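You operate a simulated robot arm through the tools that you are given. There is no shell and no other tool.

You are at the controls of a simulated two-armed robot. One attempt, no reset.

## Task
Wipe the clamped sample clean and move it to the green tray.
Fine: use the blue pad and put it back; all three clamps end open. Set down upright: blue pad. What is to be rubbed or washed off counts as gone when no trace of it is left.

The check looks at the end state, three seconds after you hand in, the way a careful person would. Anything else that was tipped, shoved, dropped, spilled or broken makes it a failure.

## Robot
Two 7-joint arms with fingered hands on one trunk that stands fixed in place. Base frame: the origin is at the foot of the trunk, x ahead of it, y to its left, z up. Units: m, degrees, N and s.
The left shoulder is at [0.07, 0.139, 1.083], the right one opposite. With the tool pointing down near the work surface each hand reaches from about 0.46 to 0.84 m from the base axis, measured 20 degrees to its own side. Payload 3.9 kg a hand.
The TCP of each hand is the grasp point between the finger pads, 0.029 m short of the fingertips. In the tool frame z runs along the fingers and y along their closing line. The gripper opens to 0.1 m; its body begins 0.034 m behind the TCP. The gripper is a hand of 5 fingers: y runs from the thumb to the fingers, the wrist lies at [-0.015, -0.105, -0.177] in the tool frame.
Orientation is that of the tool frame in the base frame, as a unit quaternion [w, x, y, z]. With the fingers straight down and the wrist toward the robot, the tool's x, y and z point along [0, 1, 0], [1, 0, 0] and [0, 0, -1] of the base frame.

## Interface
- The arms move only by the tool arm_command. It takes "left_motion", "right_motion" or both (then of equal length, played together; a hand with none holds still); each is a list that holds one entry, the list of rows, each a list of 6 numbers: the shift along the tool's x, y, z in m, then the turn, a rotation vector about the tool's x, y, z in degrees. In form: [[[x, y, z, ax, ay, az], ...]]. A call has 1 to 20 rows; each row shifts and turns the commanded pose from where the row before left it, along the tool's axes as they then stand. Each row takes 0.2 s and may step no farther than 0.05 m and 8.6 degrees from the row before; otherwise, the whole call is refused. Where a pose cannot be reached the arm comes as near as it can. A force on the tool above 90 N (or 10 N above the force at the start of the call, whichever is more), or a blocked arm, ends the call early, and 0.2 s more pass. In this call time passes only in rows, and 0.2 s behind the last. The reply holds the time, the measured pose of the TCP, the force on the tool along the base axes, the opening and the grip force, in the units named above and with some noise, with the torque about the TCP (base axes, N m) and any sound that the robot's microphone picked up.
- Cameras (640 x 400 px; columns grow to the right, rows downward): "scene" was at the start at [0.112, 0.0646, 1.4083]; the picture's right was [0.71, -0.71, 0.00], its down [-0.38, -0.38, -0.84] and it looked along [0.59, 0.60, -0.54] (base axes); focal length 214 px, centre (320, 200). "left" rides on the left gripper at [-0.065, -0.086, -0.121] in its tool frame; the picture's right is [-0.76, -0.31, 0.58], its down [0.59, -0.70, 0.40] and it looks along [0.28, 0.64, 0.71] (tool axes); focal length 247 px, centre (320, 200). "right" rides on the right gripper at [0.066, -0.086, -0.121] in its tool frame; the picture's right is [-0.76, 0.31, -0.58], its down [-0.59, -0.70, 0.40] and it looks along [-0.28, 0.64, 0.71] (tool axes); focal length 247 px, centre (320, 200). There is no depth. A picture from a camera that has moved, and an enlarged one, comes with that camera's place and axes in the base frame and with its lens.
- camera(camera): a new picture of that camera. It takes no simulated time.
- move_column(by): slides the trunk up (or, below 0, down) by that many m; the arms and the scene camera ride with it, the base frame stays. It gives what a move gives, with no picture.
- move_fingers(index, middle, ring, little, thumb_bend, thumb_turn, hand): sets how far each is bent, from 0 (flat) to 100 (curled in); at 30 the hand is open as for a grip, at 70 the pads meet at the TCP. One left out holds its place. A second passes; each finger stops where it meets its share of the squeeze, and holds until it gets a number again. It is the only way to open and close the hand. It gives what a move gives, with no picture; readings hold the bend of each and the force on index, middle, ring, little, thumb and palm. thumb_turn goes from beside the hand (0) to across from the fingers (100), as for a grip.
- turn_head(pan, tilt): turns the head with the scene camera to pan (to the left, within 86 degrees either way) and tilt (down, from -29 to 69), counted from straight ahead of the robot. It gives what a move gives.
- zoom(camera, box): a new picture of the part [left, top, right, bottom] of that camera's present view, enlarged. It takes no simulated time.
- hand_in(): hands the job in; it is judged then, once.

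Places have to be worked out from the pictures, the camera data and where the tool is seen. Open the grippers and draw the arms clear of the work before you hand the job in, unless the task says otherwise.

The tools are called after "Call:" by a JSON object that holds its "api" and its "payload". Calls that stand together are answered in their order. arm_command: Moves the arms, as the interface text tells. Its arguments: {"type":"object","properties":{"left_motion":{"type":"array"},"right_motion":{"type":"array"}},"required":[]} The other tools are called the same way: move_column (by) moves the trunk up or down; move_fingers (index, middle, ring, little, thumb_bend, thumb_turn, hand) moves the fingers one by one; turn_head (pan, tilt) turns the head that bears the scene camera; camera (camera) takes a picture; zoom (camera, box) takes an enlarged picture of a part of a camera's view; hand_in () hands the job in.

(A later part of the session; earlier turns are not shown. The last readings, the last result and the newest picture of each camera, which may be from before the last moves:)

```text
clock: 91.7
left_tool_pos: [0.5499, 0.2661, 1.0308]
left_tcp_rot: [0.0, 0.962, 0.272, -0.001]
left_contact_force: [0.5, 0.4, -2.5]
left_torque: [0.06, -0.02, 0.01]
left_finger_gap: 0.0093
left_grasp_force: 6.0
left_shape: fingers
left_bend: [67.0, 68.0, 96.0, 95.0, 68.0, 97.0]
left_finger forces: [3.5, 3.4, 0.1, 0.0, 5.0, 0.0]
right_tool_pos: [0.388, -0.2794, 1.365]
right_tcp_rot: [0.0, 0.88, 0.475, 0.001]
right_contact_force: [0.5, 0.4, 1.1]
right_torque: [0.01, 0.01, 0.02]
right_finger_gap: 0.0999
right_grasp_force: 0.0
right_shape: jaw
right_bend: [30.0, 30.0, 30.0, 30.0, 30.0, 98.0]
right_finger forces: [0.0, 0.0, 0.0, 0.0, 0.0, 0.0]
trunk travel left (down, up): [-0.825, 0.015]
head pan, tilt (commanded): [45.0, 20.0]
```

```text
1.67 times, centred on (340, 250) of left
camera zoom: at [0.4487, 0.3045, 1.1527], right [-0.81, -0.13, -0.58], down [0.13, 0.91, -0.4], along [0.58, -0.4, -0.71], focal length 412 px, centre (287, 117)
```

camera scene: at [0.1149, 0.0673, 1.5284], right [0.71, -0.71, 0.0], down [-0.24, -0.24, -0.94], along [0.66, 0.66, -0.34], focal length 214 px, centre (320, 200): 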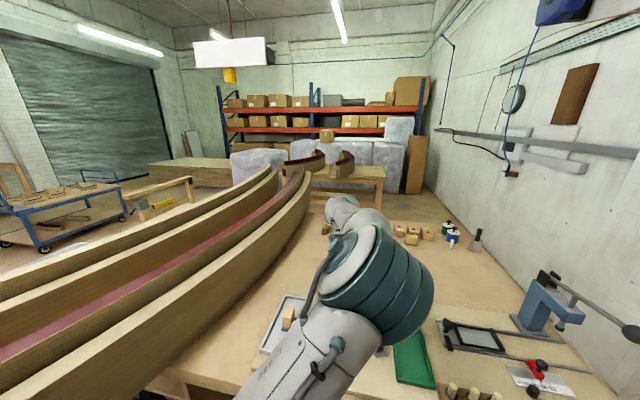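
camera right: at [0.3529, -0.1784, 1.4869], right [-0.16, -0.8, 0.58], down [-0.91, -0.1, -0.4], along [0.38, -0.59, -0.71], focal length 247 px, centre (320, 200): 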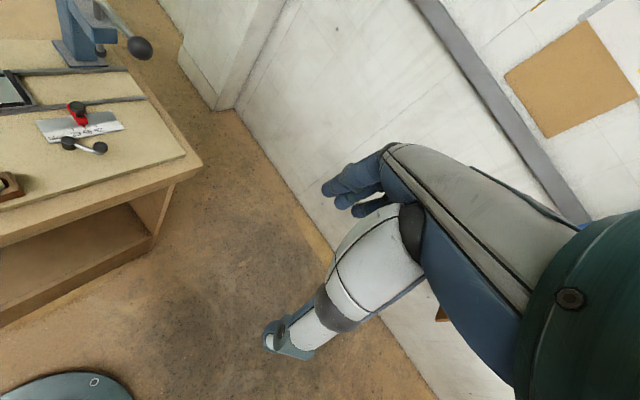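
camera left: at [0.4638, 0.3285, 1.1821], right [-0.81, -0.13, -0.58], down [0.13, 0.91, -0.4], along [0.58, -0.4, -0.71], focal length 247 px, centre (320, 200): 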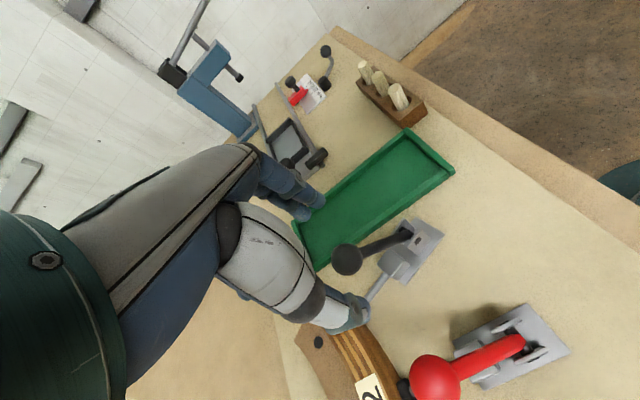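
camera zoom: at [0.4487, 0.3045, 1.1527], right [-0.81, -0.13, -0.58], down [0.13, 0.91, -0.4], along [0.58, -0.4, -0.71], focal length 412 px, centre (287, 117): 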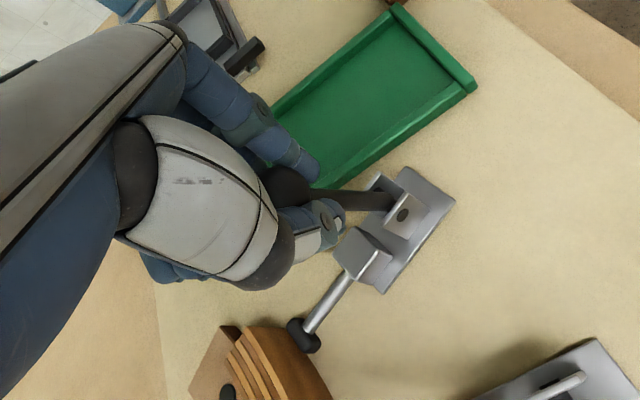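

The handle follows and the plunger is retracting. I continue over the top and back down the other side.

Call:
{"api": "arm_command", "payload": {"left_motion": [[[-0.0067, 0.0037, -0.0006, 0, 0, 0], [-0.0067, 0.0037, -0.0006, 0, 0, 0], [-0.0067, 0.0037, 0.0006, 0, 0, 0], [-0.0067, 0.0037, 0.0006, 0, 0, 0], [-0.0065, 0.0035, 0.002, 0, 0, 0], [-0.0065, 0.0035, 0.002, 0, 0, 0]]]}}

Call:
{"api": "zoom", "payload": {"camera": "left", "box": [220, 130, 460, 370]}}

```text
clock: 93.1
left_tool_pos: [0.5248, 0.2344, 1.0188]
left_tcp_rot: [0.004, 0.959, 0.284, -0.012]
left_contact_force: [2.1, -1.8, 0.1]
left_torque: [-0.05, -0.05, 0.01]
left_finger_gap: 0.0
left_grasp_force: 1.8
left_shape: fingers
left_bend: [70.0, 71.0, 96.0, 95.0, 72.0, 97.0]
left_finger forces: [0.2, 2.3, 0.0, 0.0, 0.4, 0.0]
right_tool_pos: [0.3894, -0.2811, 1.364]
right_tcp_rot: [-0.001, 0.881, 0.473, 0.0]
right_contact_force: [0.5, -0.1, 0.8]
right_torque: [0.02, -0.02, 0.02]
right_finger_gap: 0.0995
right_grasp_force: 0.1
right_shape: jaw
right_bend: [30.0, 30.0, 30.0, 30.0, 30.0, 98.0]
right_finger forces: [0.1, 0.0, 0.0, 0.0, 0.0, 0.0]
trunk travel left (down, up): [-0.825, 0.015]
head pan, tilt (commanded): [45.0, 20.0]
```

```text
1.67 times, centred on (340, 250) of left
camera zoom: at [0.4249, 0.2731, 1.1415], right [-0.81, -0.16, -0.56], down [0.1, 0.9, -0.41], along [0.57, -0.39, -0.72], focal length 412 px, centre (287, 117)
```

zoom: 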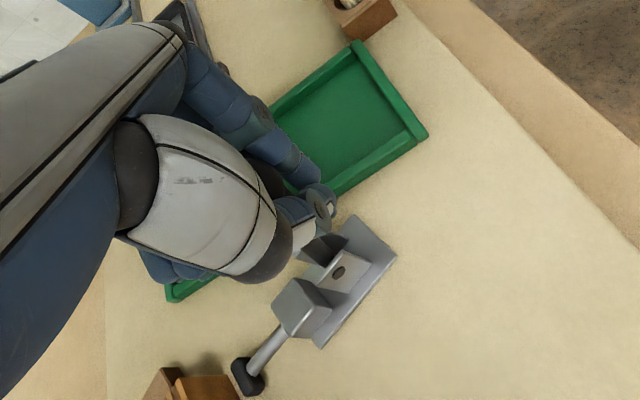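

The pads have closed fully, so the handle slipped from between them. I look from the scene camera to see the handle's state.

Call:
{"api": "turn_head", "payload": {"pan": 15, "tilt": 45}}

Call:
{"api": "camera", "payload": {"camera": "scene"}}

Call:
{"api": "zoom", "payload": {"camera": "scene", "box": [200, 130, 400, 270]}}

Call:
{"api": "camera", "payload": {"camera": "left"}}

```text
clock: 94.1
left_tool_pos: [0.5257, 0.2329, 1.0225]
left_tcp_rot: [0.008, 0.959, 0.283, -0.009]
left_contact_force: [-1.1, 1.2, -2.0]
left_torque: [-0.02, -0.03, -0.03]
left_finger_gap: 0.0
left_grasp_force: 1.1
left_shape: fingers
left_bend: [70.0, 71.0, 96.0, 95.0, 71.0, 97.0]
left_finger forces: [0.1, 0.9, 0.1, 0.1, 2.1, 0.1]
right_tool_pos: [0.3881, -0.2783, 1.3642]
right_tcp_rot: [0.0, 0.88, 0.475, 0.0]
right_contact_force: [-0.6, 0.9, -1.0]
right_torque: [0.01, -0.01, 0.02]
right_finger_gap: 0.1002
right_grasp_force: 0.1
right_shape: jaw
right_bend: [30.0, 30.0, 30.0, 30.0, 30.0, 98.0]
right_finger forces: [0.0, 0.0, 0.0, 0.1, 0.1, 0.1]
trunk travel left (down, up): [-0.825, 0.015]
head pan, tilt (commanded): [15.0, 45.0]
```

```text
taken
camera scene: at [0.1277, 0.023, 1.4898], right [0.26, -0.97, 0.0], down [-0.68, -0.18, -0.71], along [0.68, 0.18, -0.71], focal length 214 px, centre (320, 200)
```

scene: 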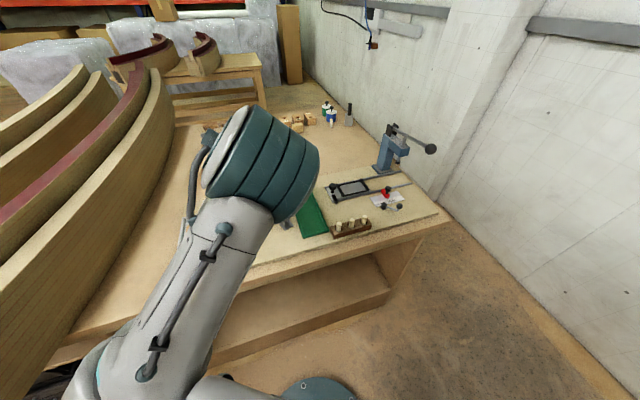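

```text
2.86 times, centred on (300, 200) of scene
camera zoom: at [0.1277, 0.023, 1.4898], right [0.26, -0.97, 0.0], down [-0.68, -0.18, -0.71], along [0.68, 0.18, -0.71], focal length 613 px, centre (377, 200)
```

zoom: 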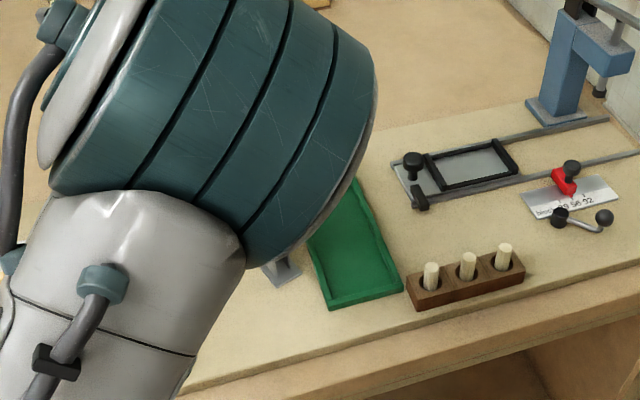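

```text
taken
camera left: at [0.425, 0.2726, 1.1435], right [-0.81, -0.16, -0.56], down [0.11, 0.9, -0.42], along [0.58, -0.4, -0.71], focal length 247 px, centre (320, 200)
```

left: 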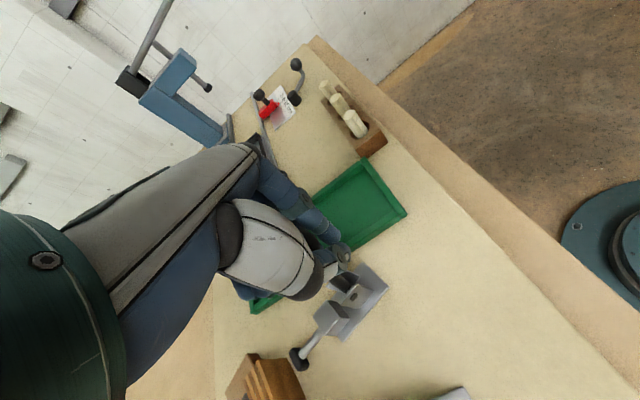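

The ball has ended up behind the closed fingers. I lift straight up to see the handle's position and re-approach as a pusher.

Call:
{"api": "arm_command", "payload": {"left_motion": [[[0, 0, -0.01, 0, 0, 0], [0, 0, -0.02, 0, 0, 0], [0, 0, -0.025, 0, 0, 0], [0, -0.02, -0.02, 0, 0, 0]]]}}

Call:
{"api": "camera", "payload": {"camera": "left"}}

Call:
{"api": "zoom", "payload": {"camera": "left", "box": [260, 160, 480, 380]}}

```text
clock: 95.1
left_tool_pos: [0.5147, 0.2487, 1.0985]
left_tcp_rot: [0.008, 0.959, 0.282, -0.005]
left_contact_force: [-1.5, -0.9, -0.9]
left_torque: [0.0, -0.06, 0.04]
left_finger_gap: 0.0
left_grasp_force: 0.0
left_shape: fingers
left_bend: [70.0, 72.0, 96.0, 95.0, 72.0, 98.0]
left_finger forces: [0.0, 0.1, 0.1, 0.0, 0.0, 0.0]
right_tool_pos: [0.3855, -0.2789, 1.3655]
right_tcp_rot: [0.0, 0.881, 0.474, 0.001]
right_contact_force: [-0.6, -0.1, -0.1]
right_torque: [0.02, -0.02, 0.0]
right_finger_gap: 0.0997
right_grasp_force: 0.0
right_shape: jaw
right_bend: [30.0, 30.0, 30.0, 30.0, 30.0, 98.0]
right_finger forces: [0.0, 0.0, 0.1, 0.0, 0.0, 0.0]
trunk travel left (down, up): [-0.825, 0.015]
head pan, tilt (commanded): [15.0, 45.0]
```

```text
taken
camera left: at [0.4128, 0.2885, 1.2203], right [-0.81, -0.16, -0.57], down [0.11, 0.9, -0.42], along [0.58, -0.4, -0.71], focal length 247 px, centre (320, 200)
```

left: 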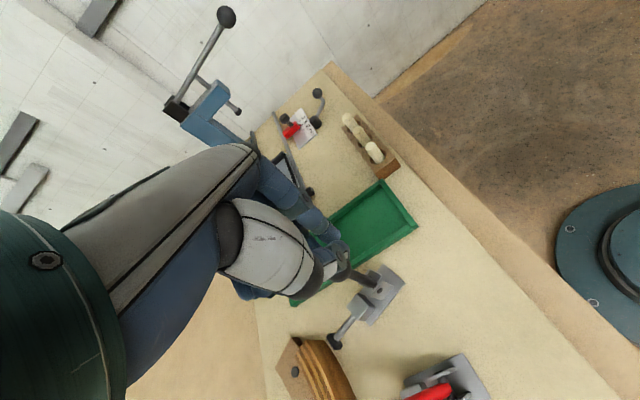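

```text
1.82 times, centred on (370, 270) of left
camera zoom: at [0.4128, 0.2885, 1.2203], right [-0.81, -0.16, -0.57], down [0.11, 0.9, -0.42], along [0.58, -0.4, -0.71], focal length 449 px, centre (229, 73)
```

zoom: 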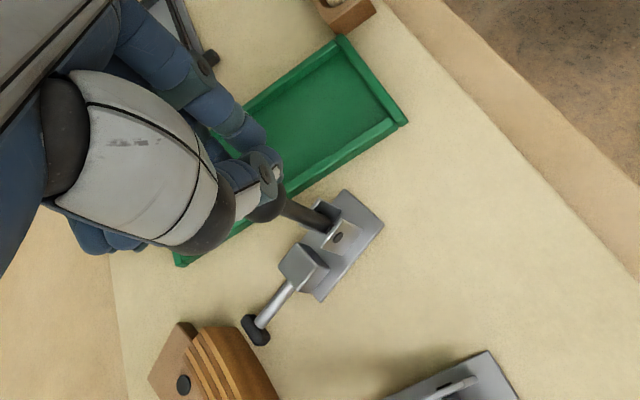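

The black handle now stands about vertical, ball near (0.540, 0.254, 1.026). With the closed fingers I go over to its sample side at (0.565, 0.297) and descend to push it back.

Call:
{"api": "arm_command", "payload": {"left_motion": [[[0.034, -0.0075, 0, 0, 0, 0], [0.034, -0.0075, 0, 0, 0, 0], [0, 0, 0.02, 0, 0, 0]]]}}

Call:
{"api": "camera", "payload": {"camera": "left"}}

```text
clock: 95.9
left_tool_pos: [0.5669, 0.2898, 1.0842]
left_tcp_rot: [-0.001, 0.963, 0.271, 0.0]
left_contact_force: [0.1, 0.0, 0.3]
left_torque: [-0.03, 0.01, -0.01]
left_finger_gap: 0.0
left_grasp_force: 0.1
left_shape: fingers
left_bend: [70.0, 72.0, 96.0, 95.0, 72.0, 98.0]
left_finger forces: [0.0, 0.1, 0.0, 0.0, 0.1, 0.1]
right_tool_pos: [0.387, -0.2818, 1.3641]
right_tcp_rot: [-0.002, 0.881, 0.473, 0.0]
right_contact_force: [0.5, 0.6, -0.5]
right_torque: [0.0, -0.01, 0.0]
right_finger_gap: 0.0997
right_grasp_force: 0.1
right_shape: jaw
right_bend: [30.0, 30.0, 30.0, 30.0, 30.0, 98.0]
right_finger forces: [0.0, 0.0, 0.0, 0.0, 0.0, 0.0]
trunk travel left (down, up): [-0.825, 0.015]
head pan, tilt (commanded): [15.0, 45.0]
```

```text
taken
camera left: at [0.4656, 0.328, 1.2054], right [-0.81, -0.13, -0.58], down [0.13, 0.91, -0.4], along [0.58, -0.4, -0.71], focal length 247 px, centre (320, 200)
```

left: 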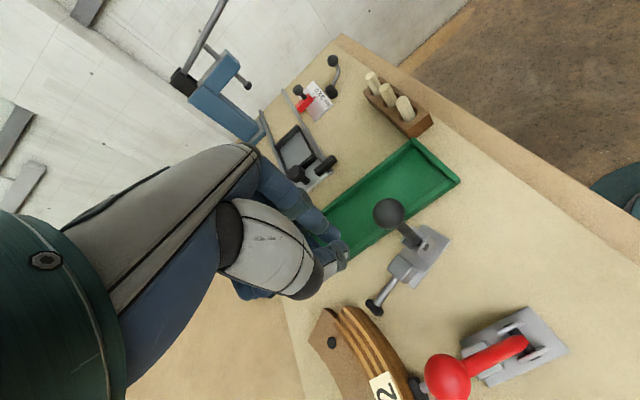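

The black ball stands upright at (0.539, 0.249), on the index side of the closed hand. I descend to its level.

Call:
{"api": "arm_command", "payload": {"left_motion": [[[0, 0, 0.02, 0, 0, 0], [0, 0, 0.02, 0, 0, 0], [0, 0, 0.014, 0, 0, 0]]]}}

Call:
{"api": "zoom", "payload": {"camera": "left", "box": [240, 130, 480, 370]}}

```text
clock: 96.7
left_tool_pos: [0.5657, 0.2916, 1.0285]
left_tcp_rot: [-0.001, 0.962, 0.273, -0.001]
left_contact_force: [-0.8, 0.4, 0.7]
left_torque: [0.0, 0.03, -0.01]
left_finger_gap: 0.0
left_grasp_force: 0.1
left_shape: fingers
left_bend: [70.0, 72.0, 96.0, 95.0, 72.0, 98.0]
left_finger forces: [0.0, 0.1, 0.0, 0.1, 0.0, 0.0]
right_tool_pos: [0.388, -0.2796, 1.3642]
right_tcp_rot: [-0.001, 0.881, 0.474, -0.001]
right_contact_force: [-0.3, -0.1, 0.5]
right_torque: [0.02, -0.02, -0.03]
right_finger_gap: 0.0996
right_grasp_force: 0.0
right_shape: jaw
right_bend: [30.0, 30.0, 30.0, 30.0, 30.0, 98.0]
right_finger forces: [0.0, 0.0, 0.0, 0.0, 0.0, 0.1]
trunk travel left (down, up): [-0.825, 0.015]
head pan, tilt (commanded): [15.0, 45.0]
```

```text
1.67 times, centred on (360, 250) of left
camera zoom: at [0.4655, 0.33, 1.15], right [-0.81, -0.13, -0.58], down [0.13, 0.91, -0.4], along [0.58, -0.4, -0.71], focal length 412 px, centre (253, 117)
```

zoom: 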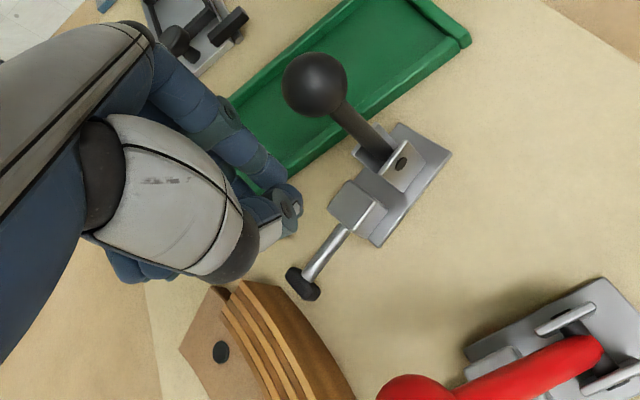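

The ball lies ahead on the index side. I push along heading 240° in small steps, lowering slightly.

Call:
{"api": "arm_command", "payload": {"left_motion": [[[-0.00834, 0.00455, 0.002, 0, 0, 0], [-0.00834, 0.00455, 0.002, 0, 0, 0], [-0.00834, 0.00455, 0.003, 0, 0, 0], [-0.00834, 0.00455, 0.003, 0, 0, 0]]]}}

Call:
{"api": "zoom", "payload": {"camera": "left", "box": [240, 130, 480, 370]}}

```text
clock: 97.7
left_tool_pos: [0.5473, 0.2589, 1.0192]
left_tcp_rot: [-0.001, 0.962, 0.272, 0.0]
left_contact_force: [-0.8, 0.5, 0.2]
left_torque: [0.02, 0.01, -0.01]
left_finger_gap: 0.0
left_grasp_force: 0.0
left_shape: fingers
left_bend: [70.0, 72.0, 96.0, 95.0, 72.0, 98.0]
left_finger forces: [0.1, 0.0, 0.0, 0.0, 0.0, 0.0]
right_tool_pos: [0.3885, -0.2797, 1.3636]
right_tcp_rot: [-0.001, 0.881, 0.474, 0.0]
right_contact_force: [-0.6, 0.4, -0.1]
right_torque: [0.0, 0.02, 0.0]
right_finger_gap: 0.0997
right_grasp_force: 0.1
right_shape: jaw
right_bend: [30.0, 30.0, 30.0, 30.0, 30.0, 98.0]
right_finger forces: [0.0, 0.0, 0.0, 0.0, 0.1, 0.0]
trunk travel left (down, up): [-0.825, 0.015]
head pan, tilt (commanded): [15.0, 45.0]
```

```text
1.67 times, centred on (360, 250) of left
camera zoom: at [0.4465, 0.2972, 1.1411], right [-0.81, -0.13, -0.58], down [0.13, 0.91, -0.4], along [0.58, -0.4, -0.71], focal length 412 px, centre (253, 117)
```

zoom: 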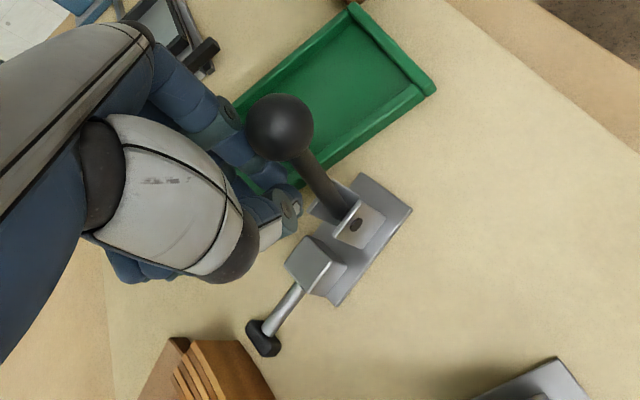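

The handle is moving back past vertical under the push with negligible force. I continue.

Call:
{"api": "arm_command", "payload": {"left_motion": [[[-0.00834, 0.00455, 0.003, 0, 0, 0], [-0.00834, 0.00455, 0.003, 0, 0, 0], [-0.00834, 0.00455, 0.003, 0, 0, 0]]]}}

Call:
{"api": "zoom", "payload": {"camera": "left", "box": [240, 130, 480, 370]}}

```text
clock: 98.5
left_tool_pos: [0.5345, 0.2338, 1.0115]
left_tcp_rot: [0.0, 0.962, 0.273, 0.0]
left_contact_force: [0.3, 0.6, 1.5]
left_torque: [0.03, 0.0, 0.0]
left_finger_gap: 0.0
left_grasp_force: 0.8
left_shape: fingers
left_bend: [70.0, 72.0, 96.0, 95.0, 72.0, 98.0]
left_finger forces: [0.0, 0.1, 0.0, 0.0, 1.9, 0.1]
right_tool_pos: [0.3873, -0.2797, 1.3638]
right_tcp_rot: [0.0, 0.88, 0.474, 0.001]
right_contact_force: [-0.7, 0.2, 0.6]
right_torque: [-0.05, -0.03, -0.02]
right_finger_gap: 0.0999
right_grasp_force: 0.1
right_shape: jaw
right_bend: [30.0, 30.0, 30.0, 30.0, 30.0, 98.0]
right_finger forces: [0.1, 0.0, 0.1, 0.0, 0.0, 0.0]
trunk travel left (down, up): [-0.825, 0.015]
head pan, tilt (commanded): [15.0, 45.0]
```

```text
1.67 times, centred on (360, 250) of left
camera zoom: at [0.4322, 0.273, 1.1316], right [-0.81, -0.13, -0.58], down [0.13, 0.91, -0.4], along [0.58, -0.4, -0.71], focal length 412 px, centre (253, 117)
```

zoom: 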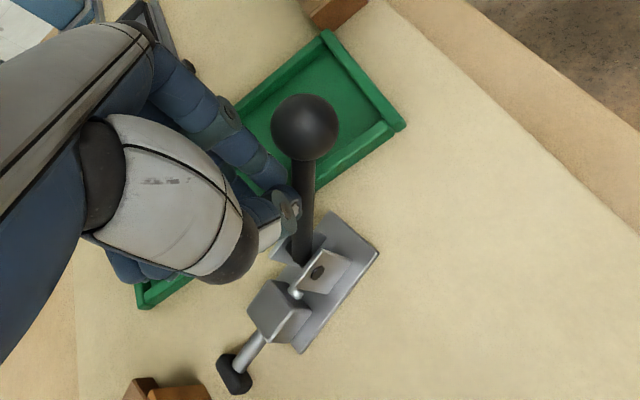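

The black handle has gone over to about −39°, same end position as the white one. One more small push confirms the stop.

Call:
{"api": "arm_command", "payload": {"left_motion": [[[-0.007, 0.0038, 0.001, 0, 0, 0]]]}}

Call:
{"api": "zoom", "payload": {"camera": "left", "box": [240, 130, 480, 370]}}

```text
clock: 98.9
left_tool_pos: [0.528, 0.2317, 1.0087]
left_tcp_rot: [0.001, 0.961, 0.277, -0.001]
left_contact_force: [4.5, 6.5, 10.2]
left_torque: [0.15, -0.02, -0.04]
left_finger_gap: 0.0003
left_grasp_force: 6.4
left_shape: fingers
left_bend: [70.0, 72.0, 96.0, 95.0, 72.0, 100.0]
left_finger forces: [1.4, 0.1, 0.1, 0.0, 11.7, 0.0]
right_tool_pos: [0.3887, -0.279, 1.3645]
right_tcp_rot: [0.0, 0.881, 0.474, 0.001]
right_contact_force: [0.3, 0.2, 0.0]
right_torque: [-0.02, 0.0, 0.01]
right_finger_gap: 0.0998
right_grasp_force: 0.0
right_shape: jaw
right_bend: [30.0, 30.0, 30.0, 30.0, 30.0, 98.0]
right_finger forces: [0.0, 0.1, 0.1, 0.0, 0.0, 0.1]
trunk travel left (down, up): [-0.825, 0.015]
head pan, tilt (commanded): [15.0, 45.0]
```

```text
1.67 times, centred on (360, 250) of left
camera zoom: at [0.4276, 0.2697, 1.1298], right [-0.81, -0.14, -0.58], down [0.13, 0.91, -0.4], along [0.58, -0.4, -0.71], focal length 412 px, centre (253, 117)
```

zoom: 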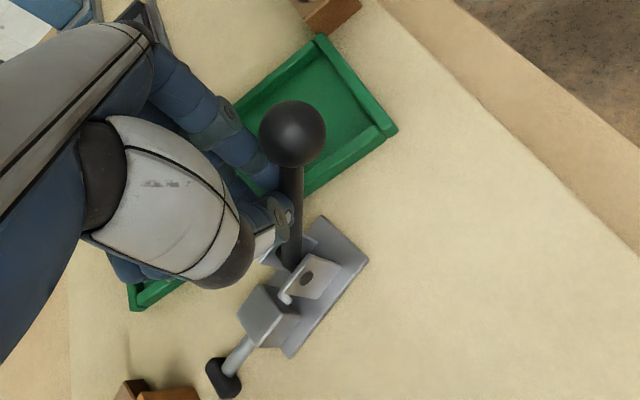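

Firm stop (12 N): the black clamp is fully open. I back off and rise.

Call:
{"api": "arm_command", "payload": {"left_motion": [[[0.008, -0.0044, -0.002, 0, 0, 0], [0.008, -0.0044, -0.01, 0, 0, 0], [0, 0, -0.03, 0, 0, 0], [0, 0, -0.03, 0, 0, 0], [0, -0.01, -0.03, 0, 0, 0]]]}}

Call:
{"api": "camera", "payload": {"camera": "left"}}

```text
clock: 100.1
left_tool_pos: [0.5339, 0.2508, 1.1111]
left_tcp_rot: [-0.001, 0.962, 0.272, -0.001]
left_contact_force: [0.4, 0.1, -0.5]
left_torque: [-0.02, -0.04, 0.02]
left_finger_gap: 0.0001
left_grasp_force: 0.0
left_shape: fingers
left_bend: [70.0, 72.0, 96.0, 95.0, 72.0, 98.0]
left_finger forces: [0.0, 0.0, 0.0, 0.0, 0.0, 0.0]
right_tool_pos: [0.3879, -0.2783, 1.3645]
right_tcp_rot: [0.0, 0.881, 0.473, 0.001]
right_contact_force: [-0.1, -0.8, -0.1]
right_torque: [0.03, -0.02, 0.0]
right_finger_gap: 0.0996
right_grasp_force: 0.1
right_shape: jaw
right_bend: [30.0, 30.0, 30.0, 30.0, 30.0, 98.0]
right_finger forces: [0.0, 0.0, 0.1, 0.0, 0.0, 0.0]
trunk travel left (down, up): [-0.825, 0.015]
head pan, tilt (commanded): [15.0, 45.0]
```

```text
taken
camera left: at [0.4324, 0.2896, 1.2328], right [-0.81, -0.13, -0.58], down [0.13, 0.91, -0.4], along [0.58, -0.4, -0.71], focal length 247 px, centre (320, 200)
```

left: 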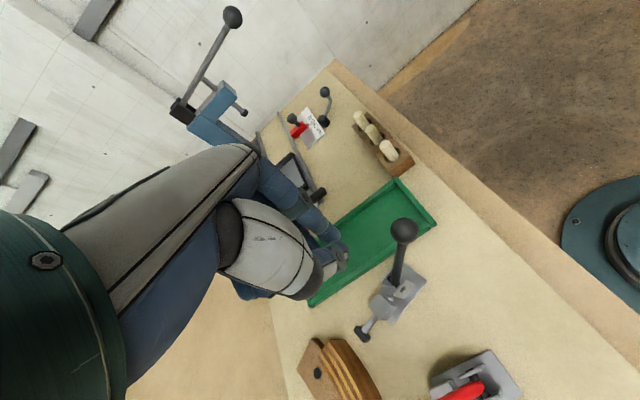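

Black clamp is open. For the red clamp I use the same closed-hand push: turn to heading ≈ −53° and move over its sample side at (0.540, 0.384).

Call:
{"api": "arm_command", "payload": {"left_motion": [[[0, 0, 0, 0, 0, -5], [0.021, -0.026, 0, 0, 0, 0], [0.021, -0.026, 0, 0, 0, 0], [0.021, -0.026, 0, 0, 0, 0], [0.021, -0.026, 0.005, 0, 0, 0]]]}}

Call:
{"api": "camera", "payload": {"camera": "left"}}

```text
clock: 101.3
left_tool_pos: [0.539, 0.3879, 1.1052]
left_tcp_rot: [-0.001, 0.949, 0.314, -0.001]
left_contact_force: [0.9, 0.4, 0.2]
left_torque: [0.0, -0.01, 0.02]
left_finger_gap: 0.0
left_grasp_force: 0.0
left_shape: fingers
left_bend: [70.0, 72.0, 96.0, 95.0, 72.0, 98.0]
left_finger forces: [0.0, 0.0, 0.0, 0.1, 0.0, 0.1]
right_tool_pos: [0.3873, -0.2766, 1.3637]
right_tcp_rot: [0.001, 0.881, 0.474, -0.001]
right_contact_force: [0.1, 0.0, 0.4]
right_torque: [0.01, -0.02, -0.03]
right_finger_gap: 0.0996
right_grasp_force: 0.0
right_shape: jaw
right_bend: [30.0, 30.0, 30.0, 30.0, 30.0, 98.0]
right_finger forces: [0.0, 0.1, 0.1, 0.1, 0.1, 0.0]
trunk travel left (down, up): [-0.825, 0.015]
head pan, tilt (commanded): [15.0, 45.0]
```

```text
taken
camera left: at [0.4354, 0.4181, 1.2271], right [-0.79, -0.2, -0.57], down [0.05, 0.92, -0.4], along [0.61, -0.35, -0.71], focal length 247 px, centre (320, 200)
```

left: 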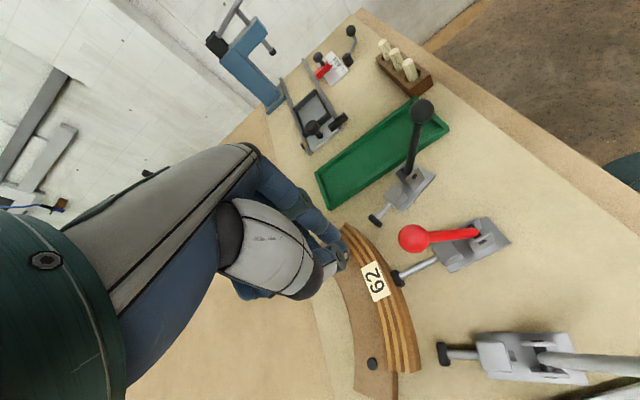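

The red ball lies 4.9 cm off on the index side, nicely aligned. I descend to z≈1.018 (fingertips ~2 cm above the sample).

Call:
{"api": "arm_command", "payload": {"left_motion": [[[0, 0, 0.03, 0, 0, 0], [0, 0, 0.03, 0, 0, 0], [0, 0, 0.026, 0, 0, 0]]]}}

Call:
{"api": "zoom", "payload": {"camera": "left", "box": [240, 130, 520, 390]}}

```text
clock: 102.1
left_tool_pos: [0.539, 0.3833, 1.0193]
left_tcp_rot: [-0.001, 0.95, 0.313, 0.0]
left_contact_force: [1.0, -0.3, 0.3]
left_torque: [-0.01, -0.02, -0.01]
left_finger_gap: 0.0001
left_grasp_force: 0.1
left_shape: fingers
left_bend: [70.0, 72.0, 96.0, 95.0, 72.0, 98.0]
left_finger forces: [0.0, 0.0, 0.0, 0.0, 0.1, 0.0]
right_tool_pos: [0.3874, -0.279, 1.365]
right_tcp_rot: [-0.001, 0.881, 0.474, 0.0]
right_contact_force: [0.1, 0.6, 0.8]
right_torque: [0.01, 0.04, 0.02]
right_finger_gap: 0.0997
right_grasp_force: 0.1
right_shape: jaw
right_bend: [30.0, 30.0, 30.0, 30.0, 30.0, 98.0]
right_finger forces: [0.0, 0.0, 0.1, 0.0, 0.1, 0.1]
trunk travel left (down, up): [-0.825, 0.015]
head pan, tilt (commanded): [15.0, 45.0]
```

```text
1.54 times, centred on (380, 260) of left
camera zoom: at [0.4351, 0.4136, 1.1413], right [-0.79, -0.2, -0.58], down [0.05, 0.92, -0.4], along [0.61, -0.35, -0.71], focal length 380 px, centre (228, 108)
```

zoom: 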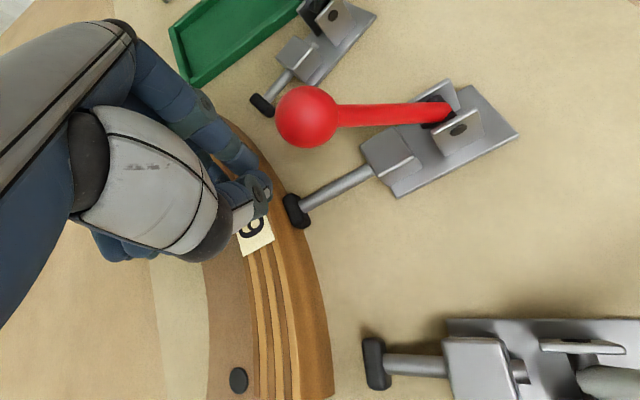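

Aligned. I push along −x (heading 217°) in 1 cm steps.

Call:
{"api": "arm_command", "payload": {"left_motion": [[[-0.01, 0, 0, 0, 0, 0], [-0.01, 0, 0, 0, 0, 0], [-0.01, 0, 0, 0, 0, 0], [-0.01, 0, 0, 0, 0, 0], [-0.01, 0, 0, 0, 0, 0]]]}}

Call:
{"api": "zoom", "payload": {"camera": "left", "box": [240, 130, 520, 390]}}

```text
clock: 103.3
left_tool_pos: [0.498, 0.3548, 1.0199]
left_tcp_rot: [0.0, 0.949, 0.314, -0.002]
left_contact_force: [1.3, 0.0, -0.9]
left_torque: [0.01, -0.02, -0.01]
left_finger_gap: 0.0
left_grasp_force: 0.0
left_shape: fingers
left_bend: [69.0, 72.0, 96.0, 95.0, 72.0, 98.0]
left_finger forces: [0.1, 0.0, 0.0, 0.0, 0.1, 0.0]
right_tool_pos: [0.3877, -0.2803, 1.3644]
right_tcp_rot: [0.0, 0.881, 0.474, 0.002]
right_contact_force: [-0.1, -0.1, 0.0]
right_torque: [-0.03, 0.03, -0.01]
right_finger_gap: 0.0995
right_grasp_force: 0.2
right_shape: jaw
right_bend: [30.0, 30.0, 30.0, 30.0, 30.0, 98.0]
right_finger forces: [0.1, 0.0, 0.1, 0.1, 0.0, 0.0]
trunk travel left (down, up): [-0.825, 0.015]
head pan, tilt (commanded): [15.0, 45.0]
```

```text
1.54 times, centred on (380, 260) of left
camera zoom: at [0.3943, 0.3851, 1.1411], right [-0.79, -0.2, -0.58], down [0.05, 0.92, -0.4], along [0.61, -0.35, -0.71], focal length 380 px, centre (228, 108)
```

zoom: 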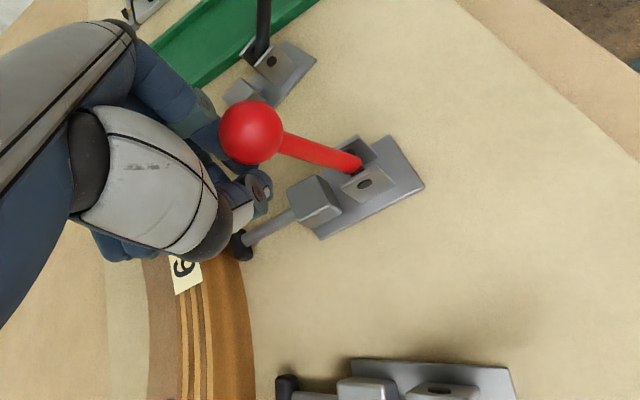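

The red handle is following. I continue pushing.

Call:
{"api": "arm_command", "payload": {"left_motion": [[[-0.01, 0, 0, 0, 0, 0], [-0.01, 0, 0.001, 0, 0, 0], [-0.01, 0, 0.003, 0, 0, 0], [-0.01, 0, 0.003, 0, 0, 0]]]}}

Call:
{"api": "zoom", "payload": {"camera": "left", "box": [240, 130, 520, 390]}}

```text
clock: 104.3
left_tool_pos: [0.4685, 0.3324, 1.0134]
left_tcp_rot: [-0.001, 0.949, 0.315, 0.0]
left_contact_force: [1.0, -0.3, -0.8]
left_torque: [-0.03, -0.01, 0.04]
left_finger_gap: 0.0002
left_grasp_force: 0.0
left_shape: fingers
left_bend: [69.0, 72.0, 96.0, 95.0, 72.0, 98.0]
left_finger forces: [0.0, 0.0, 0.0, 0.0, 0.0, 0.0]
right_tool_pos: [0.3882, -0.2808, 1.3647]
right_tcp_rot: [0.0, 0.881, 0.474, 0.0]
right_contact_force: [0.6, 0.3, -0.4]
right_torque: [0.01, -0.01, -0.02]
right_finger_gap: 0.0999
right_grasp_force: 0.1
right_shape: jaw
right_bend: [30.0, 30.0, 30.0, 30.0, 30.0, 98.0]
right_finger forces: [0.0, 0.0, 0.0, 0.1, 0.1, 0.1]
trunk travel left (down, up): [-0.825, 0.015]
head pan, tilt (commanded): [15.0, 45.0]
```

```text
1.54 times, centred on (380, 260) of left
camera zoom: at [0.3632, 0.362, 1.1348], right [-0.79, -0.2, -0.58], down [0.05, 0.92, -0.4], along [0.61, -0.35, -0.71], focal length 380 px, centre (228, 108)
```

zoom: 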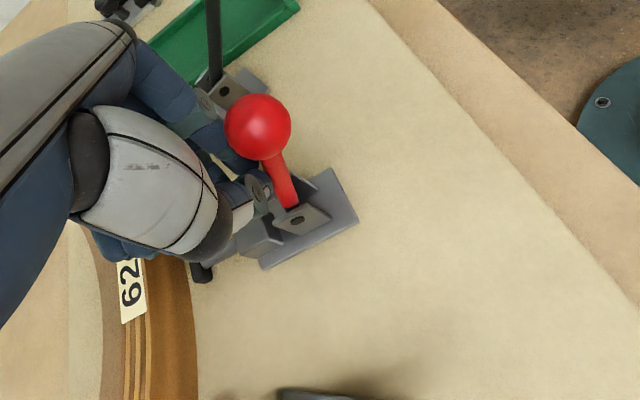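

Past vertical. I push on to the end stop.

Call:
{"api": "arm_command", "payload": {"left_motion": [[[-0.009, 0, 0.003, 0, 0, 0], [-0.009, 0, 0.002, 0, 0, 0], [-0.006, 0, 0.001, 0, 0, 0]]]}}

Call:
{"api": "zoom", "payload": {"camera": "left", "box": [240, 130, 520, 390]}}

```text
clock: 105.1
left_tool_pos: [0.4493, 0.3181, 1.0074]
left_tcp_rot: [0.0, 0.949, 0.314, 0.0]
left_contact_force: [4.5, 5.2, 6.5]
left_torque: [0.11, -0.06, -0.04]
left_finger_gap: 0.0
left_grasp_force: 4.4
left_shape: fingers
left_bend: [70.0, 72.0, 96.0, 95.0, 72.0, 100.0]
left_finger forces: [1.2, 0.1, 0.0, 0.1, 8.3, 0.1]
right_tool_pos: [0.3895, -0.2794, 1.3657]
right_tcp_rot: [0.0, 0.881, 0.474, -0.001]
right_contact_force: [0.1, -0.7, -0.5]
right_torque: [0.03, 0.0, 0.01]
right_finger_gap: 0.0999
right_grasp_force: 0.0
right_shape: jaw
right_bend: [30.0, 30.0, 30.0, 30.0, 30.0, 98.0]
right_finger forces: [0.1, 0.0, 0.0, 0.0, 0.0, 0.0]
trunk travel left (down, up): [-0.825, 0.015]
head pan, tilt (commanded): [15.0, 45.0]
```

```text
1.54 times, centred on (380, 260) of left
camera zoom: at [0.345, 0.3485, 1.1289], right [-0.79, -0.2, -0.58], down [0.05, 0.92, -0.4], along [0.61, -0.35, -0.71], focal length 380 px, centre (228, 108)
```

zoom: 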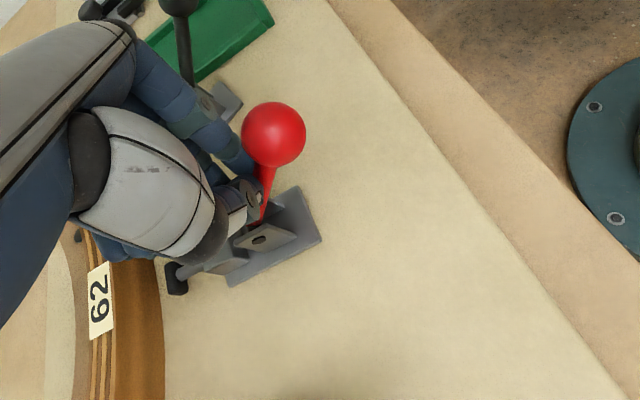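

Stop reached (8 N) – the red clamp is open too. I back off and rise, then look over all three clamps.

Call:
{"api": "arm_command", "payload": {"left_motion": [[[0.008, 0, -0.002, 0, 0, 0], [0.008, 0, -0.01, 0, 0, 0], [0, 0, -0.035, 0, 0, 0], [0, 0, -0.035, 0, 0, 0], [0, -0.02, -0.035, 0, 0, 0], [0, -0.02, -0.035, 0, 0, 0]]]}}

Call:
{"api": "camera", "payload": {"camera": "left"}}

```text
clock: 106.5
left_tool_pos: [0.4345, 0.3567, 1.1582]
left_tcp_rot: [-0.001, 0.95, 0.314, 0.0]
left_contact_force: [-0.7, 0.2, 0.1]
left_torque: [-0.01, -0.04, 0.0]
left_finger_gap: 0.0
left_grasp_force: 0.0
left_shape: fingers
left_bend: [70.0, 72.0, 96.0, 95.0, 72.0, 98.0]
left_finger forces: [0.1, 0.0, 0.0, 0.0, 0.1, 0.0]
right_tool_pos: [0.3861, -0.2804, 1.3644]
right_tcp_rot: [0.0, 0.881, 0.474, 0.001]
right_contact_force: [-0.1, 0.6, -0.4]
right_torque: [-0.01, -0.02, 0.0]
right_finger_gap: 0.1
right_grasp_force: 0.1
right_shape: jaw
right_bend: [30.0, 30.0, 30.0, 30.0, 30.0, 98.0]
right_finger forces: [0.0, 0.0, 0.0, 0.0, 0.0, 0.0]
trunk travel left (down, up): [-0.825, 0.015]
head pan, tilt (commanded): [15.0, 45.0]
```

```text
taken
camera left: at [0.3301, 0.389, 1.2798], right [-0.79, -0.21, -0.58], down [0.05, 0.92, -0.4], along [0.61, -0.35, -0.71], focal length 247 px, centre (320, 200)
```

left: 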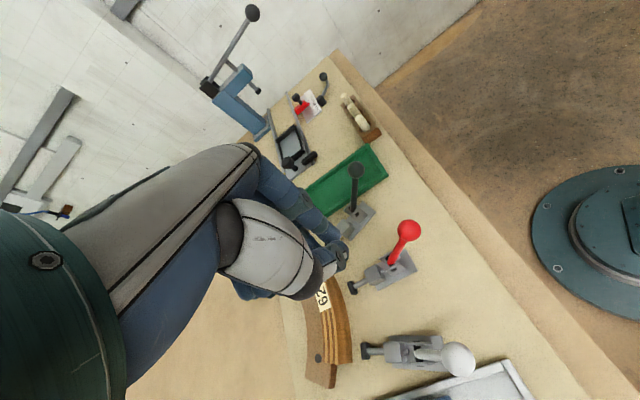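

All three clamps are open with handles back. Next is the sample: I'll need heading ≈ +18°, so I go to the left/near spot where the elbow passes freely and turn gradually. First I raise the trunk the last 1.4 cm for elbow clearance.

Call:
{"api": "move_column", "payload": {"by": 0.014}}

Call:
{"api": "arm_command", "payload": {"left_motion": [[[0, 0, 0, 0, 0, -4], [0, 0, 0, 0, 0, -4], [0.01, -0.027, -0.006, 0, 0, -4], [0.01, -0.027, -0.006, 0, 0, -4], [0.01, -0.027, -0.006, 0, 0, -4], [0, 0, 0, 0, 0, -4], [0, 0, 0, 0, 0, -4]]]}}

Call:
{"api": "camera", "payload": {"camera": "scene"}}

```text
clock: 107.1
left_tool_pos: [0.435, 0.3592, 1.1723]
left_tcp_rot: [-0.001, 0.95, 0.313, -0.001]
left_contact_force: [0.7, -0.6, 0.5]
left_torque: [0.01, -0.01, 0.0]
left_finger_gap: 0.0
left_grasp_force: 0.0
left_shape: fingers
left_bend: [70.0, 72.0, 96.0, 95.0, 72.0, 98.0]
left_finger forces: [0.0, 0.0, 0.1, 0.0, 0.0, 0.0]
right_tool_pos: [0.3882, -0.2799, 1.3784]
right_tcp_rot: [0.001, 0.881, 0.474, 0.0]
right_contact_force: [-0.4, -0.6, 0.1]
right_torque: [0.0, -0.02, -0.02]
right_finger_gap: 0.0999
right_grasp_force: 0.1
right_shape: jaw
right_bend: [30.0, 30.0, 30.0, 30.0, 30.0, 98.0]
right_finger forces: [0.1, 0.0, 0.0, 0.1, 0.0, 0.0]
trunk travel left (down, up): [-0.839, 0.001]
head pan, tilt (commanded): [15.0, 45.0]
```

```text
clock: 108.7
left_tool_pos: [0.3946, 0.4348, 1.1905]
left_tcp_rot: [-0.001, 0.845, 0.535, -0.001]
left_contact_force: [0.3, -0.2, 0.4]
left_torque: [0.0, -0.01, 0.02]
left_finger_gap: 0.0
left_grasp_force: 0.1
left_shape: fingers
left_bend: [70.0, 72.0, 96.0, 95.0, 72.0, 98.0]
left_finger forces: [0.1, 0.0, 0.0, 0.0, 0.0, 0.1]
right_tool_pos: [0.3887, -0.2805, 1.3782]
right_tcp_rot: [0.0, 0.881, 0.474, 0.001]
right_contact_force: [-0.6, 0.4, 0.5]
right_torque: [-0.02, -0.04, 0.03]
right_finger_gap: 0.0998
right_grasp_force: 0.1
right_shape: jaw
right_bend: [30.0, 30.0, 30.0, 30.0, 30.0, 98.0]
right_finger forces: [0.0, 0.1, 0.0, 0.0, 0.0, 0.1]
trunk travel left (down, up): [-0.839, 0.001]
head pan, tilt (commanded): [15.0, 45.0]
```

```text
taken
camera scene: at [0.1276, 0.0218, 1.5038], right [0.26, -0.97, 0.0], down [-0.68, -0.18, -0.71], along [0.68, 0.18, -0.71], focal length 214 px, centre (320, 200)
```

scene: 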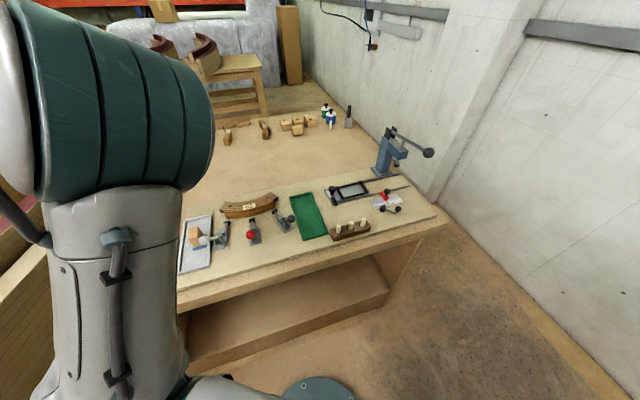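

Good open view now. I zoom in on the bench to confirm the clamps and sample, then continue turning.

Call:
{"api": "zoom", "payload": {"camera": "scene", "box": [170, 170, 350, 290]}}

Call:
{"api": "arm_command", "payload": {"left_motion": [[[0, 0, 0, 0, 0, -4], [0, 0, 0, 0, 0, -4], [0, 0, 0, 0, 0, -4], [0, 0, 0, 0, 0, -4]]]}}

Call:
{"api": "camera", "payload": {"camera": "scene"}}

```text
3.33 times, centred on (260, 230) of scene
camera zoom: at [0.1276, 0.0218, 1.5038], right [0.26, -0.97, 0.0], down [-0.68, -0.18, -0.71], along [0.68, 0.18, -0.71], focal length 715 px, centre (520, 100)
```

zoom: 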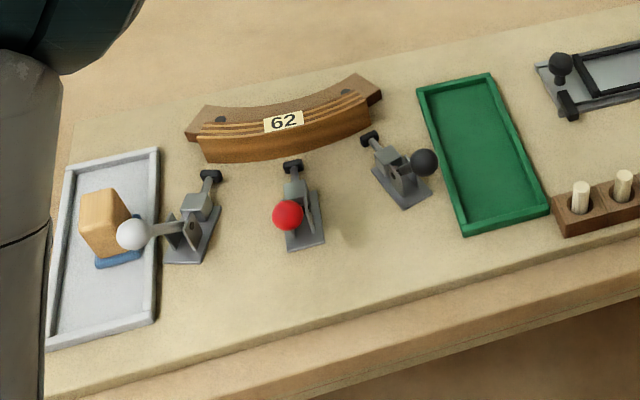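

```text
clock: 109.7
left_tool_pos: [0.3952, 0.436, 1.1896]
left_tcp_rot: [-0.001, 0.762, 0.648, -0.001]
left_contact_force: [-0.2, 0.1, 0.9]
left_torque: [0.0, -0.01, 0.01]
left_finger_gap: 0.0001
left_grasp_force: 0.0
left_shape: fingers
left_bend: [70.0, 72.0, 96.0, 95.0, 72.0, 98.0]
left_finger forces: [0.1, 0.0, 0.1, 0.0, 0.1, 0.0]
right_tool_pos: [0.387, -0.281, 1.3786]
right_tcp_rot: [-0.001, 0.882, 0.472, 0.001]
right_contact_force: [0.8, -0.1, 0.8]
right_torque: [0.01, 0.0, -0.03]
right_finger_gap: 0.0997
right_grasp_force: 0.1
right_shape: jaw
right_bend: [30.0, 30.0, 30.0, 30.0, 30.0, 98.0]
right_finger forces: [0.1, 0.1, 0.0, 0.0, 0.1, 0.1]
trunk travel left (down, up): [-0.839, 0.001]
head pan, tilt (commanded): [15.0, 45.0]
```

```text
taken
camera scene: at [0.1278, 0.0218, 1.5037], right [0.26, -0.97, 0.0], down [-0.68, -0.18, -0.71], along [0.68, 0.18, -0.71], focal length 214 px, centre (320, 200)
```

scene: 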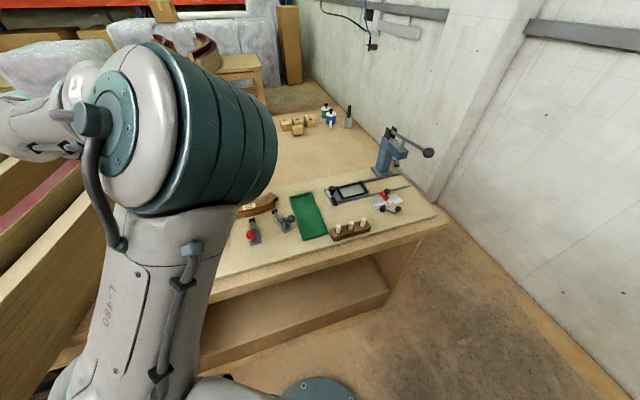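

All clamps open, sample still seated, pad upright in its tray. I continue the gradual turn toward heading +18°.

Call:
{"api": "arm_command", "payload": {"left_motion": [[[0, 0, 0, 0, 0, -3.5], [0, 0, 0, 0, 0, -3.5], [0, 0, 0, 0, 0, -3.5], [0, 0, 0, 0, 0, -3.5]]]}}

Call:
{"api": "camera", "payload": {"camera": "scene"}}

```text
clock: 110.7
left_tool_pos: [0.3889, 0.4418, 1.1843]
left_tcp_rot: [0.006, 0.67, 0.742, -0.01]
left_contact_force: [0.0, -0.1, -0.1]
left_torque: [0.01, -0.01, -0.03]
left_finger_gap: 0.0001
left_grasp_force: 0.0
left_shape: fingers
left_bend: [70.0, 72.0, 96.0, 95.0, 72.0, 98.0]
left_finger forces: [0.0, 0.0, 0.0, 0.1, 0.0, 0.0]
right_tool_pos: [0.387, -0.2814, 1.3788]
right_tcp_rot: [-0.001, 0.881, 0.474, 0.0]
right_contact_force: [0.6, -0.5, -0.1]
right_torque: [0.02, -0.04, 0.01]
right_finger_gap: 0.1
right_grasp_force: 0.0
right_shape: jaw
right_bend: [30.0, 30.0, 30.0, 30.0, 30.0, 98.0]
right_finger forces: [0.0, 0.1, 0.0, 0.1, 0.0, 0.1]
trunk travel left (down, up): [-0.839, 0.001]
head pan, tilt (commanded): [15.0, 45.0]
```

```text
taken
camera scene: at [0.1262, 0.0214, 1.5039], right [0.26, -0.97, 0.0], down [-0.68, -0.18, -0.71], along [0.68, 0.18, -0.71], focal length 214 px, centre (320, 200)
```

scene: 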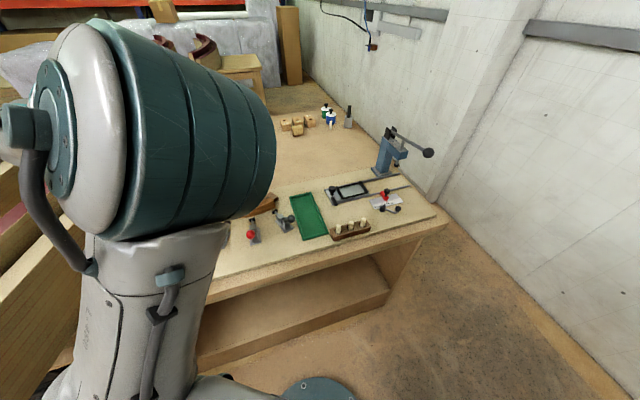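

The elbow crowds toward the head again when the arm is folded. With the arm stretched out the elbow stays far from the head, so I turn back slightly and extend to about (0.66, 0.42, 1.17) before turning.

Call:
{"api": "arm_command", "payload": {"left_motion": [[[0, 0, -0.004, 0, 0, 3.5], [0, 0, 0, 0, 0, 3.5], [0, 0, 0, 0, 0, 3.5], [0, 0, 0, 0, 0, 3.5], [0.0031, 0.035, 0, 0, 0, 0], [0.0031, 0.035, 0, 0, 0, 0], [0.0031, 0.035, 0, 0, 0, 0], [0.0031, 0.035, 0, 0, 0, 0]]]}}

Call:
{"api": "camera", "payload": {"camera": "scene"}}

```text
clock: 112.5
left_tool_pos: [0.5359, 0.4241, 1.1918]
left_tcp_rot: [-0.001, 0.763, 0.647, -0.001]
left_contact_force: [-0.1, 0.7, -0.2]
left_torque: [0.01, -0.02, 0.01]
left_finger_gap: 0.0001
left_grasp_force: 0.1
left_shape: fingers
left_bend: [70.0, 72.0, 96.0, 95.0, 72.0, 98.0]
left_finger forces: [0.0, 0.0, 0.0, 0.0, 0.1, 0.0]
right_tool_pos: [0.39, -0.2791, 1.3775]
right_tcp_rot: [-0.001, 0.881, 0.473, 0.0]
right_contact_force: [0.0, 0.3, -0.1]
right_torque: [-0.02, 0.01, 0.0]
right_finger_gap: 0.0996
right_grasp_force: 0.0
right_shape: jaw
right_bend: [30.0, 30.0, 30.0, 30.0, 30.0, 98.0]
right_finger forces: [0.0, 0.0, 0.0, 0.0, 0.1, 0.0]
trunk travel left (down, up): [-0.839, 0.001]
head pan, tilt (commanded): [15.0, 45.0]
```

```text
taken
camera scene: at [0.1298, 0.0224, 1.5035], right [0.26, -0.97, 0.0], down [-0.68, -0.18, -0.71], along [0.68, 0.18, -0.71], focal length 214 px, centre (320, 200)
```

scene: 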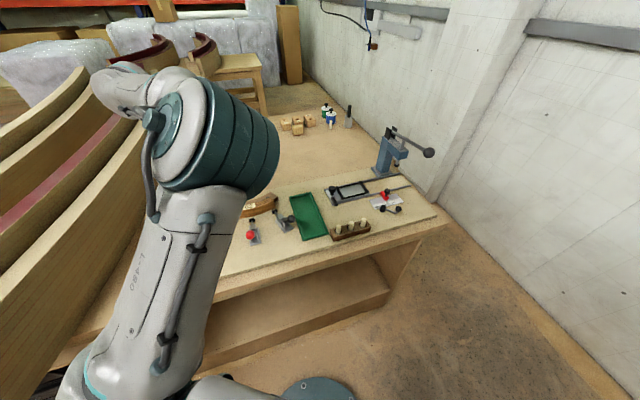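

Accurate pose and the elbow is farther from the head. I extend further out.

Call:
{"api": "arm_command", "payload": {"left_motion": [[[0.001, 0.032, 0.008, 0, 0, 0], [0.001, 0.032, 0.008, 0, 0, 0], [0.001, 0.032, 0.008, 0, 0, 0], [0.001, 0.032, 0.008, 0, 0, 0]]]}}

Call:
{"api": "camera", "payload": {"camera": "scene"}}

```text
clock: 113.5
left_tool_pos: [0.6627, 0.4071, 1.158]
left_tcp_rot: [-0.001, 0.762, 0.647, -0.002]
left_contact_force: [-0.1, -0.7, -0.1]
left_torque: [0.0, 0.0, 0.0]
left_finger_gap: 0.0001
left_grasp_force: 0.0
left_shape: fingers
left_bend: [70.0, 72.0, 96.0, 95.0, 72.0, 98.0]
left_finger forces: [0.1, 0.0, 0.0, 0.0, 0.0, 0.1]
right_tool_pos: [0.3894, -0.2789, 1.3775]
right_tcp_rot: [-0.001, 0.881, 0.474, -0.001]
right_contact_force: [0.3, 0.2, -0.3]
right_torque: [-0.01, 0.04, -0.03]
right_finger_gap: 0.0997
right_grasp_force: 0.0
right_shape: jaw
right_bend: [30.0, 30.0, 30.0, 30.0, 30.0, 98.0]
right_finger forces: [0.0, 0.0, 0.0, 0.0, 0.1, 0.0]
trunk travel left (down, up): [-0.839, 0.001]
head pan, tilt (commanded): [15.0, 45.0]
```

```text
taken
camera scene: at [0.1297, 0.0229, 1.5036], right [0.26, -0.97, 0.0], down [-0.68, -0.18, -0.71], along [0.68, 0.18, -0.71], focal length 214 px, centre (320, 200)
```

scene: 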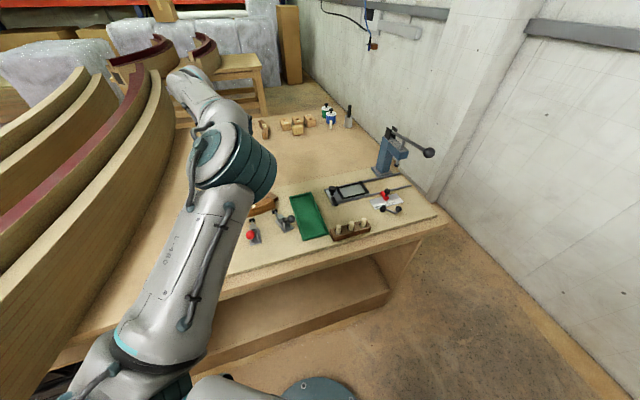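

Exact pose, arm stretched. Now I turn the hand to heading ≈ +18° here.

Call:
{"api": "arm_command", "payload": {"left_motion": [[[0, 0, 0, 0, 0, -3.4], [0, 0, 0, 0, 0, -3.4], [0, 0, 0, 0, 0, -3.4], [0, 0, 0, 0, 0, -3.4], [0, 0, 0, 0, 0, -3.4], [0, 0, 0, 0, 0, -3.4], [0, 0, 0, 0, 0, -3.4], [0, 0, 0, 0, 0, -3.4]]]}}

Call:
{"api": "camera", "payload": {"camera": "scene"}}

Call:
{"api": "camera", "payload": {"camera": "left"}}

```text
clock: 115.3
left_tool_pos: [0.6616, 0.4064, 1.1615]
left_tcp_rot: [-0.001, 0.589, 0.808, 0.0]
left_contact_force: [-0.5, -0.2, 0.2]
left_torque: [-0.01, -0.02, -0.03]
left_finger_gap: 0.0
left_grasp_force: 0.0
left_shape: fingers
left_bend: [70.0, 72.0, 96.0, 95.0, 72.0, 98.0]
left_finger forces: [0.0, 0.0, 0.0, 0.0, 0.1, 0.0]
right_tool_pos: [0.388, -0.28, 1.3779]
right_tcp_rot: [-0.001, 0.881, 0.473, 0.0]
right_contact_force: [-1.6, -0.4, 0.0]
right_torque: [0.03, -0.01, 0.0]
right_finger_gap: 0.0998
right_grasp_force: 0.1
right_shape: jaw
right_bend: [30.0, 30.0, 30.0, 30.0, 30.0, 98.0]
right_finger forces: [0.0, 0.1, 0.0, 0.1, 0.0, 0.0]
trunk travel left (down, up): [-0.839, 0.001]
head pan, tilt (commanded): [15.0, 45.0]
```

```text
taken
camera scene: at [0.1277, 0.0222, 1.5037], right [0.26, -0.97, 0.0], down [-0.68, -0.18, -0.71], along [0.68, 0.18, -0.71], focal length 214 px, centre (320, 200)
```

scene: 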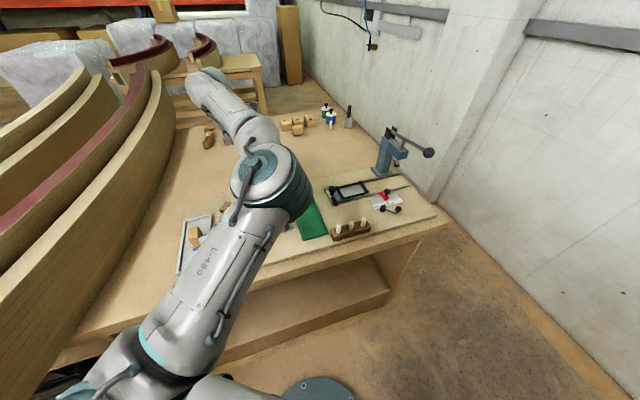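

```text
taken
camera left: at [0.6004, 0.319, 1.2824], right [-0.06, -0.81, -0.58], down [-0.85, 0.35, -0.4], along [0.52, 0.47, -0.71], focal length 247 px, centre (320, 200)
```

left: 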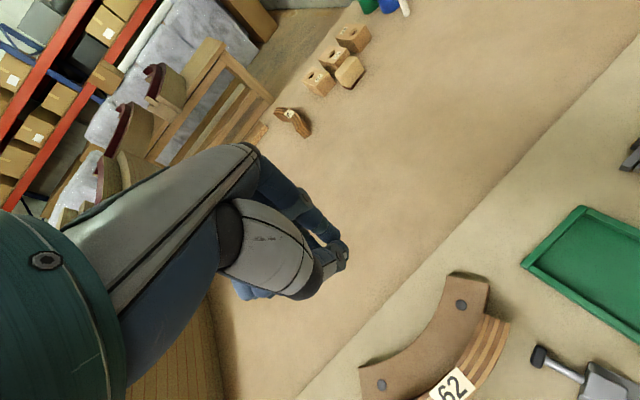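

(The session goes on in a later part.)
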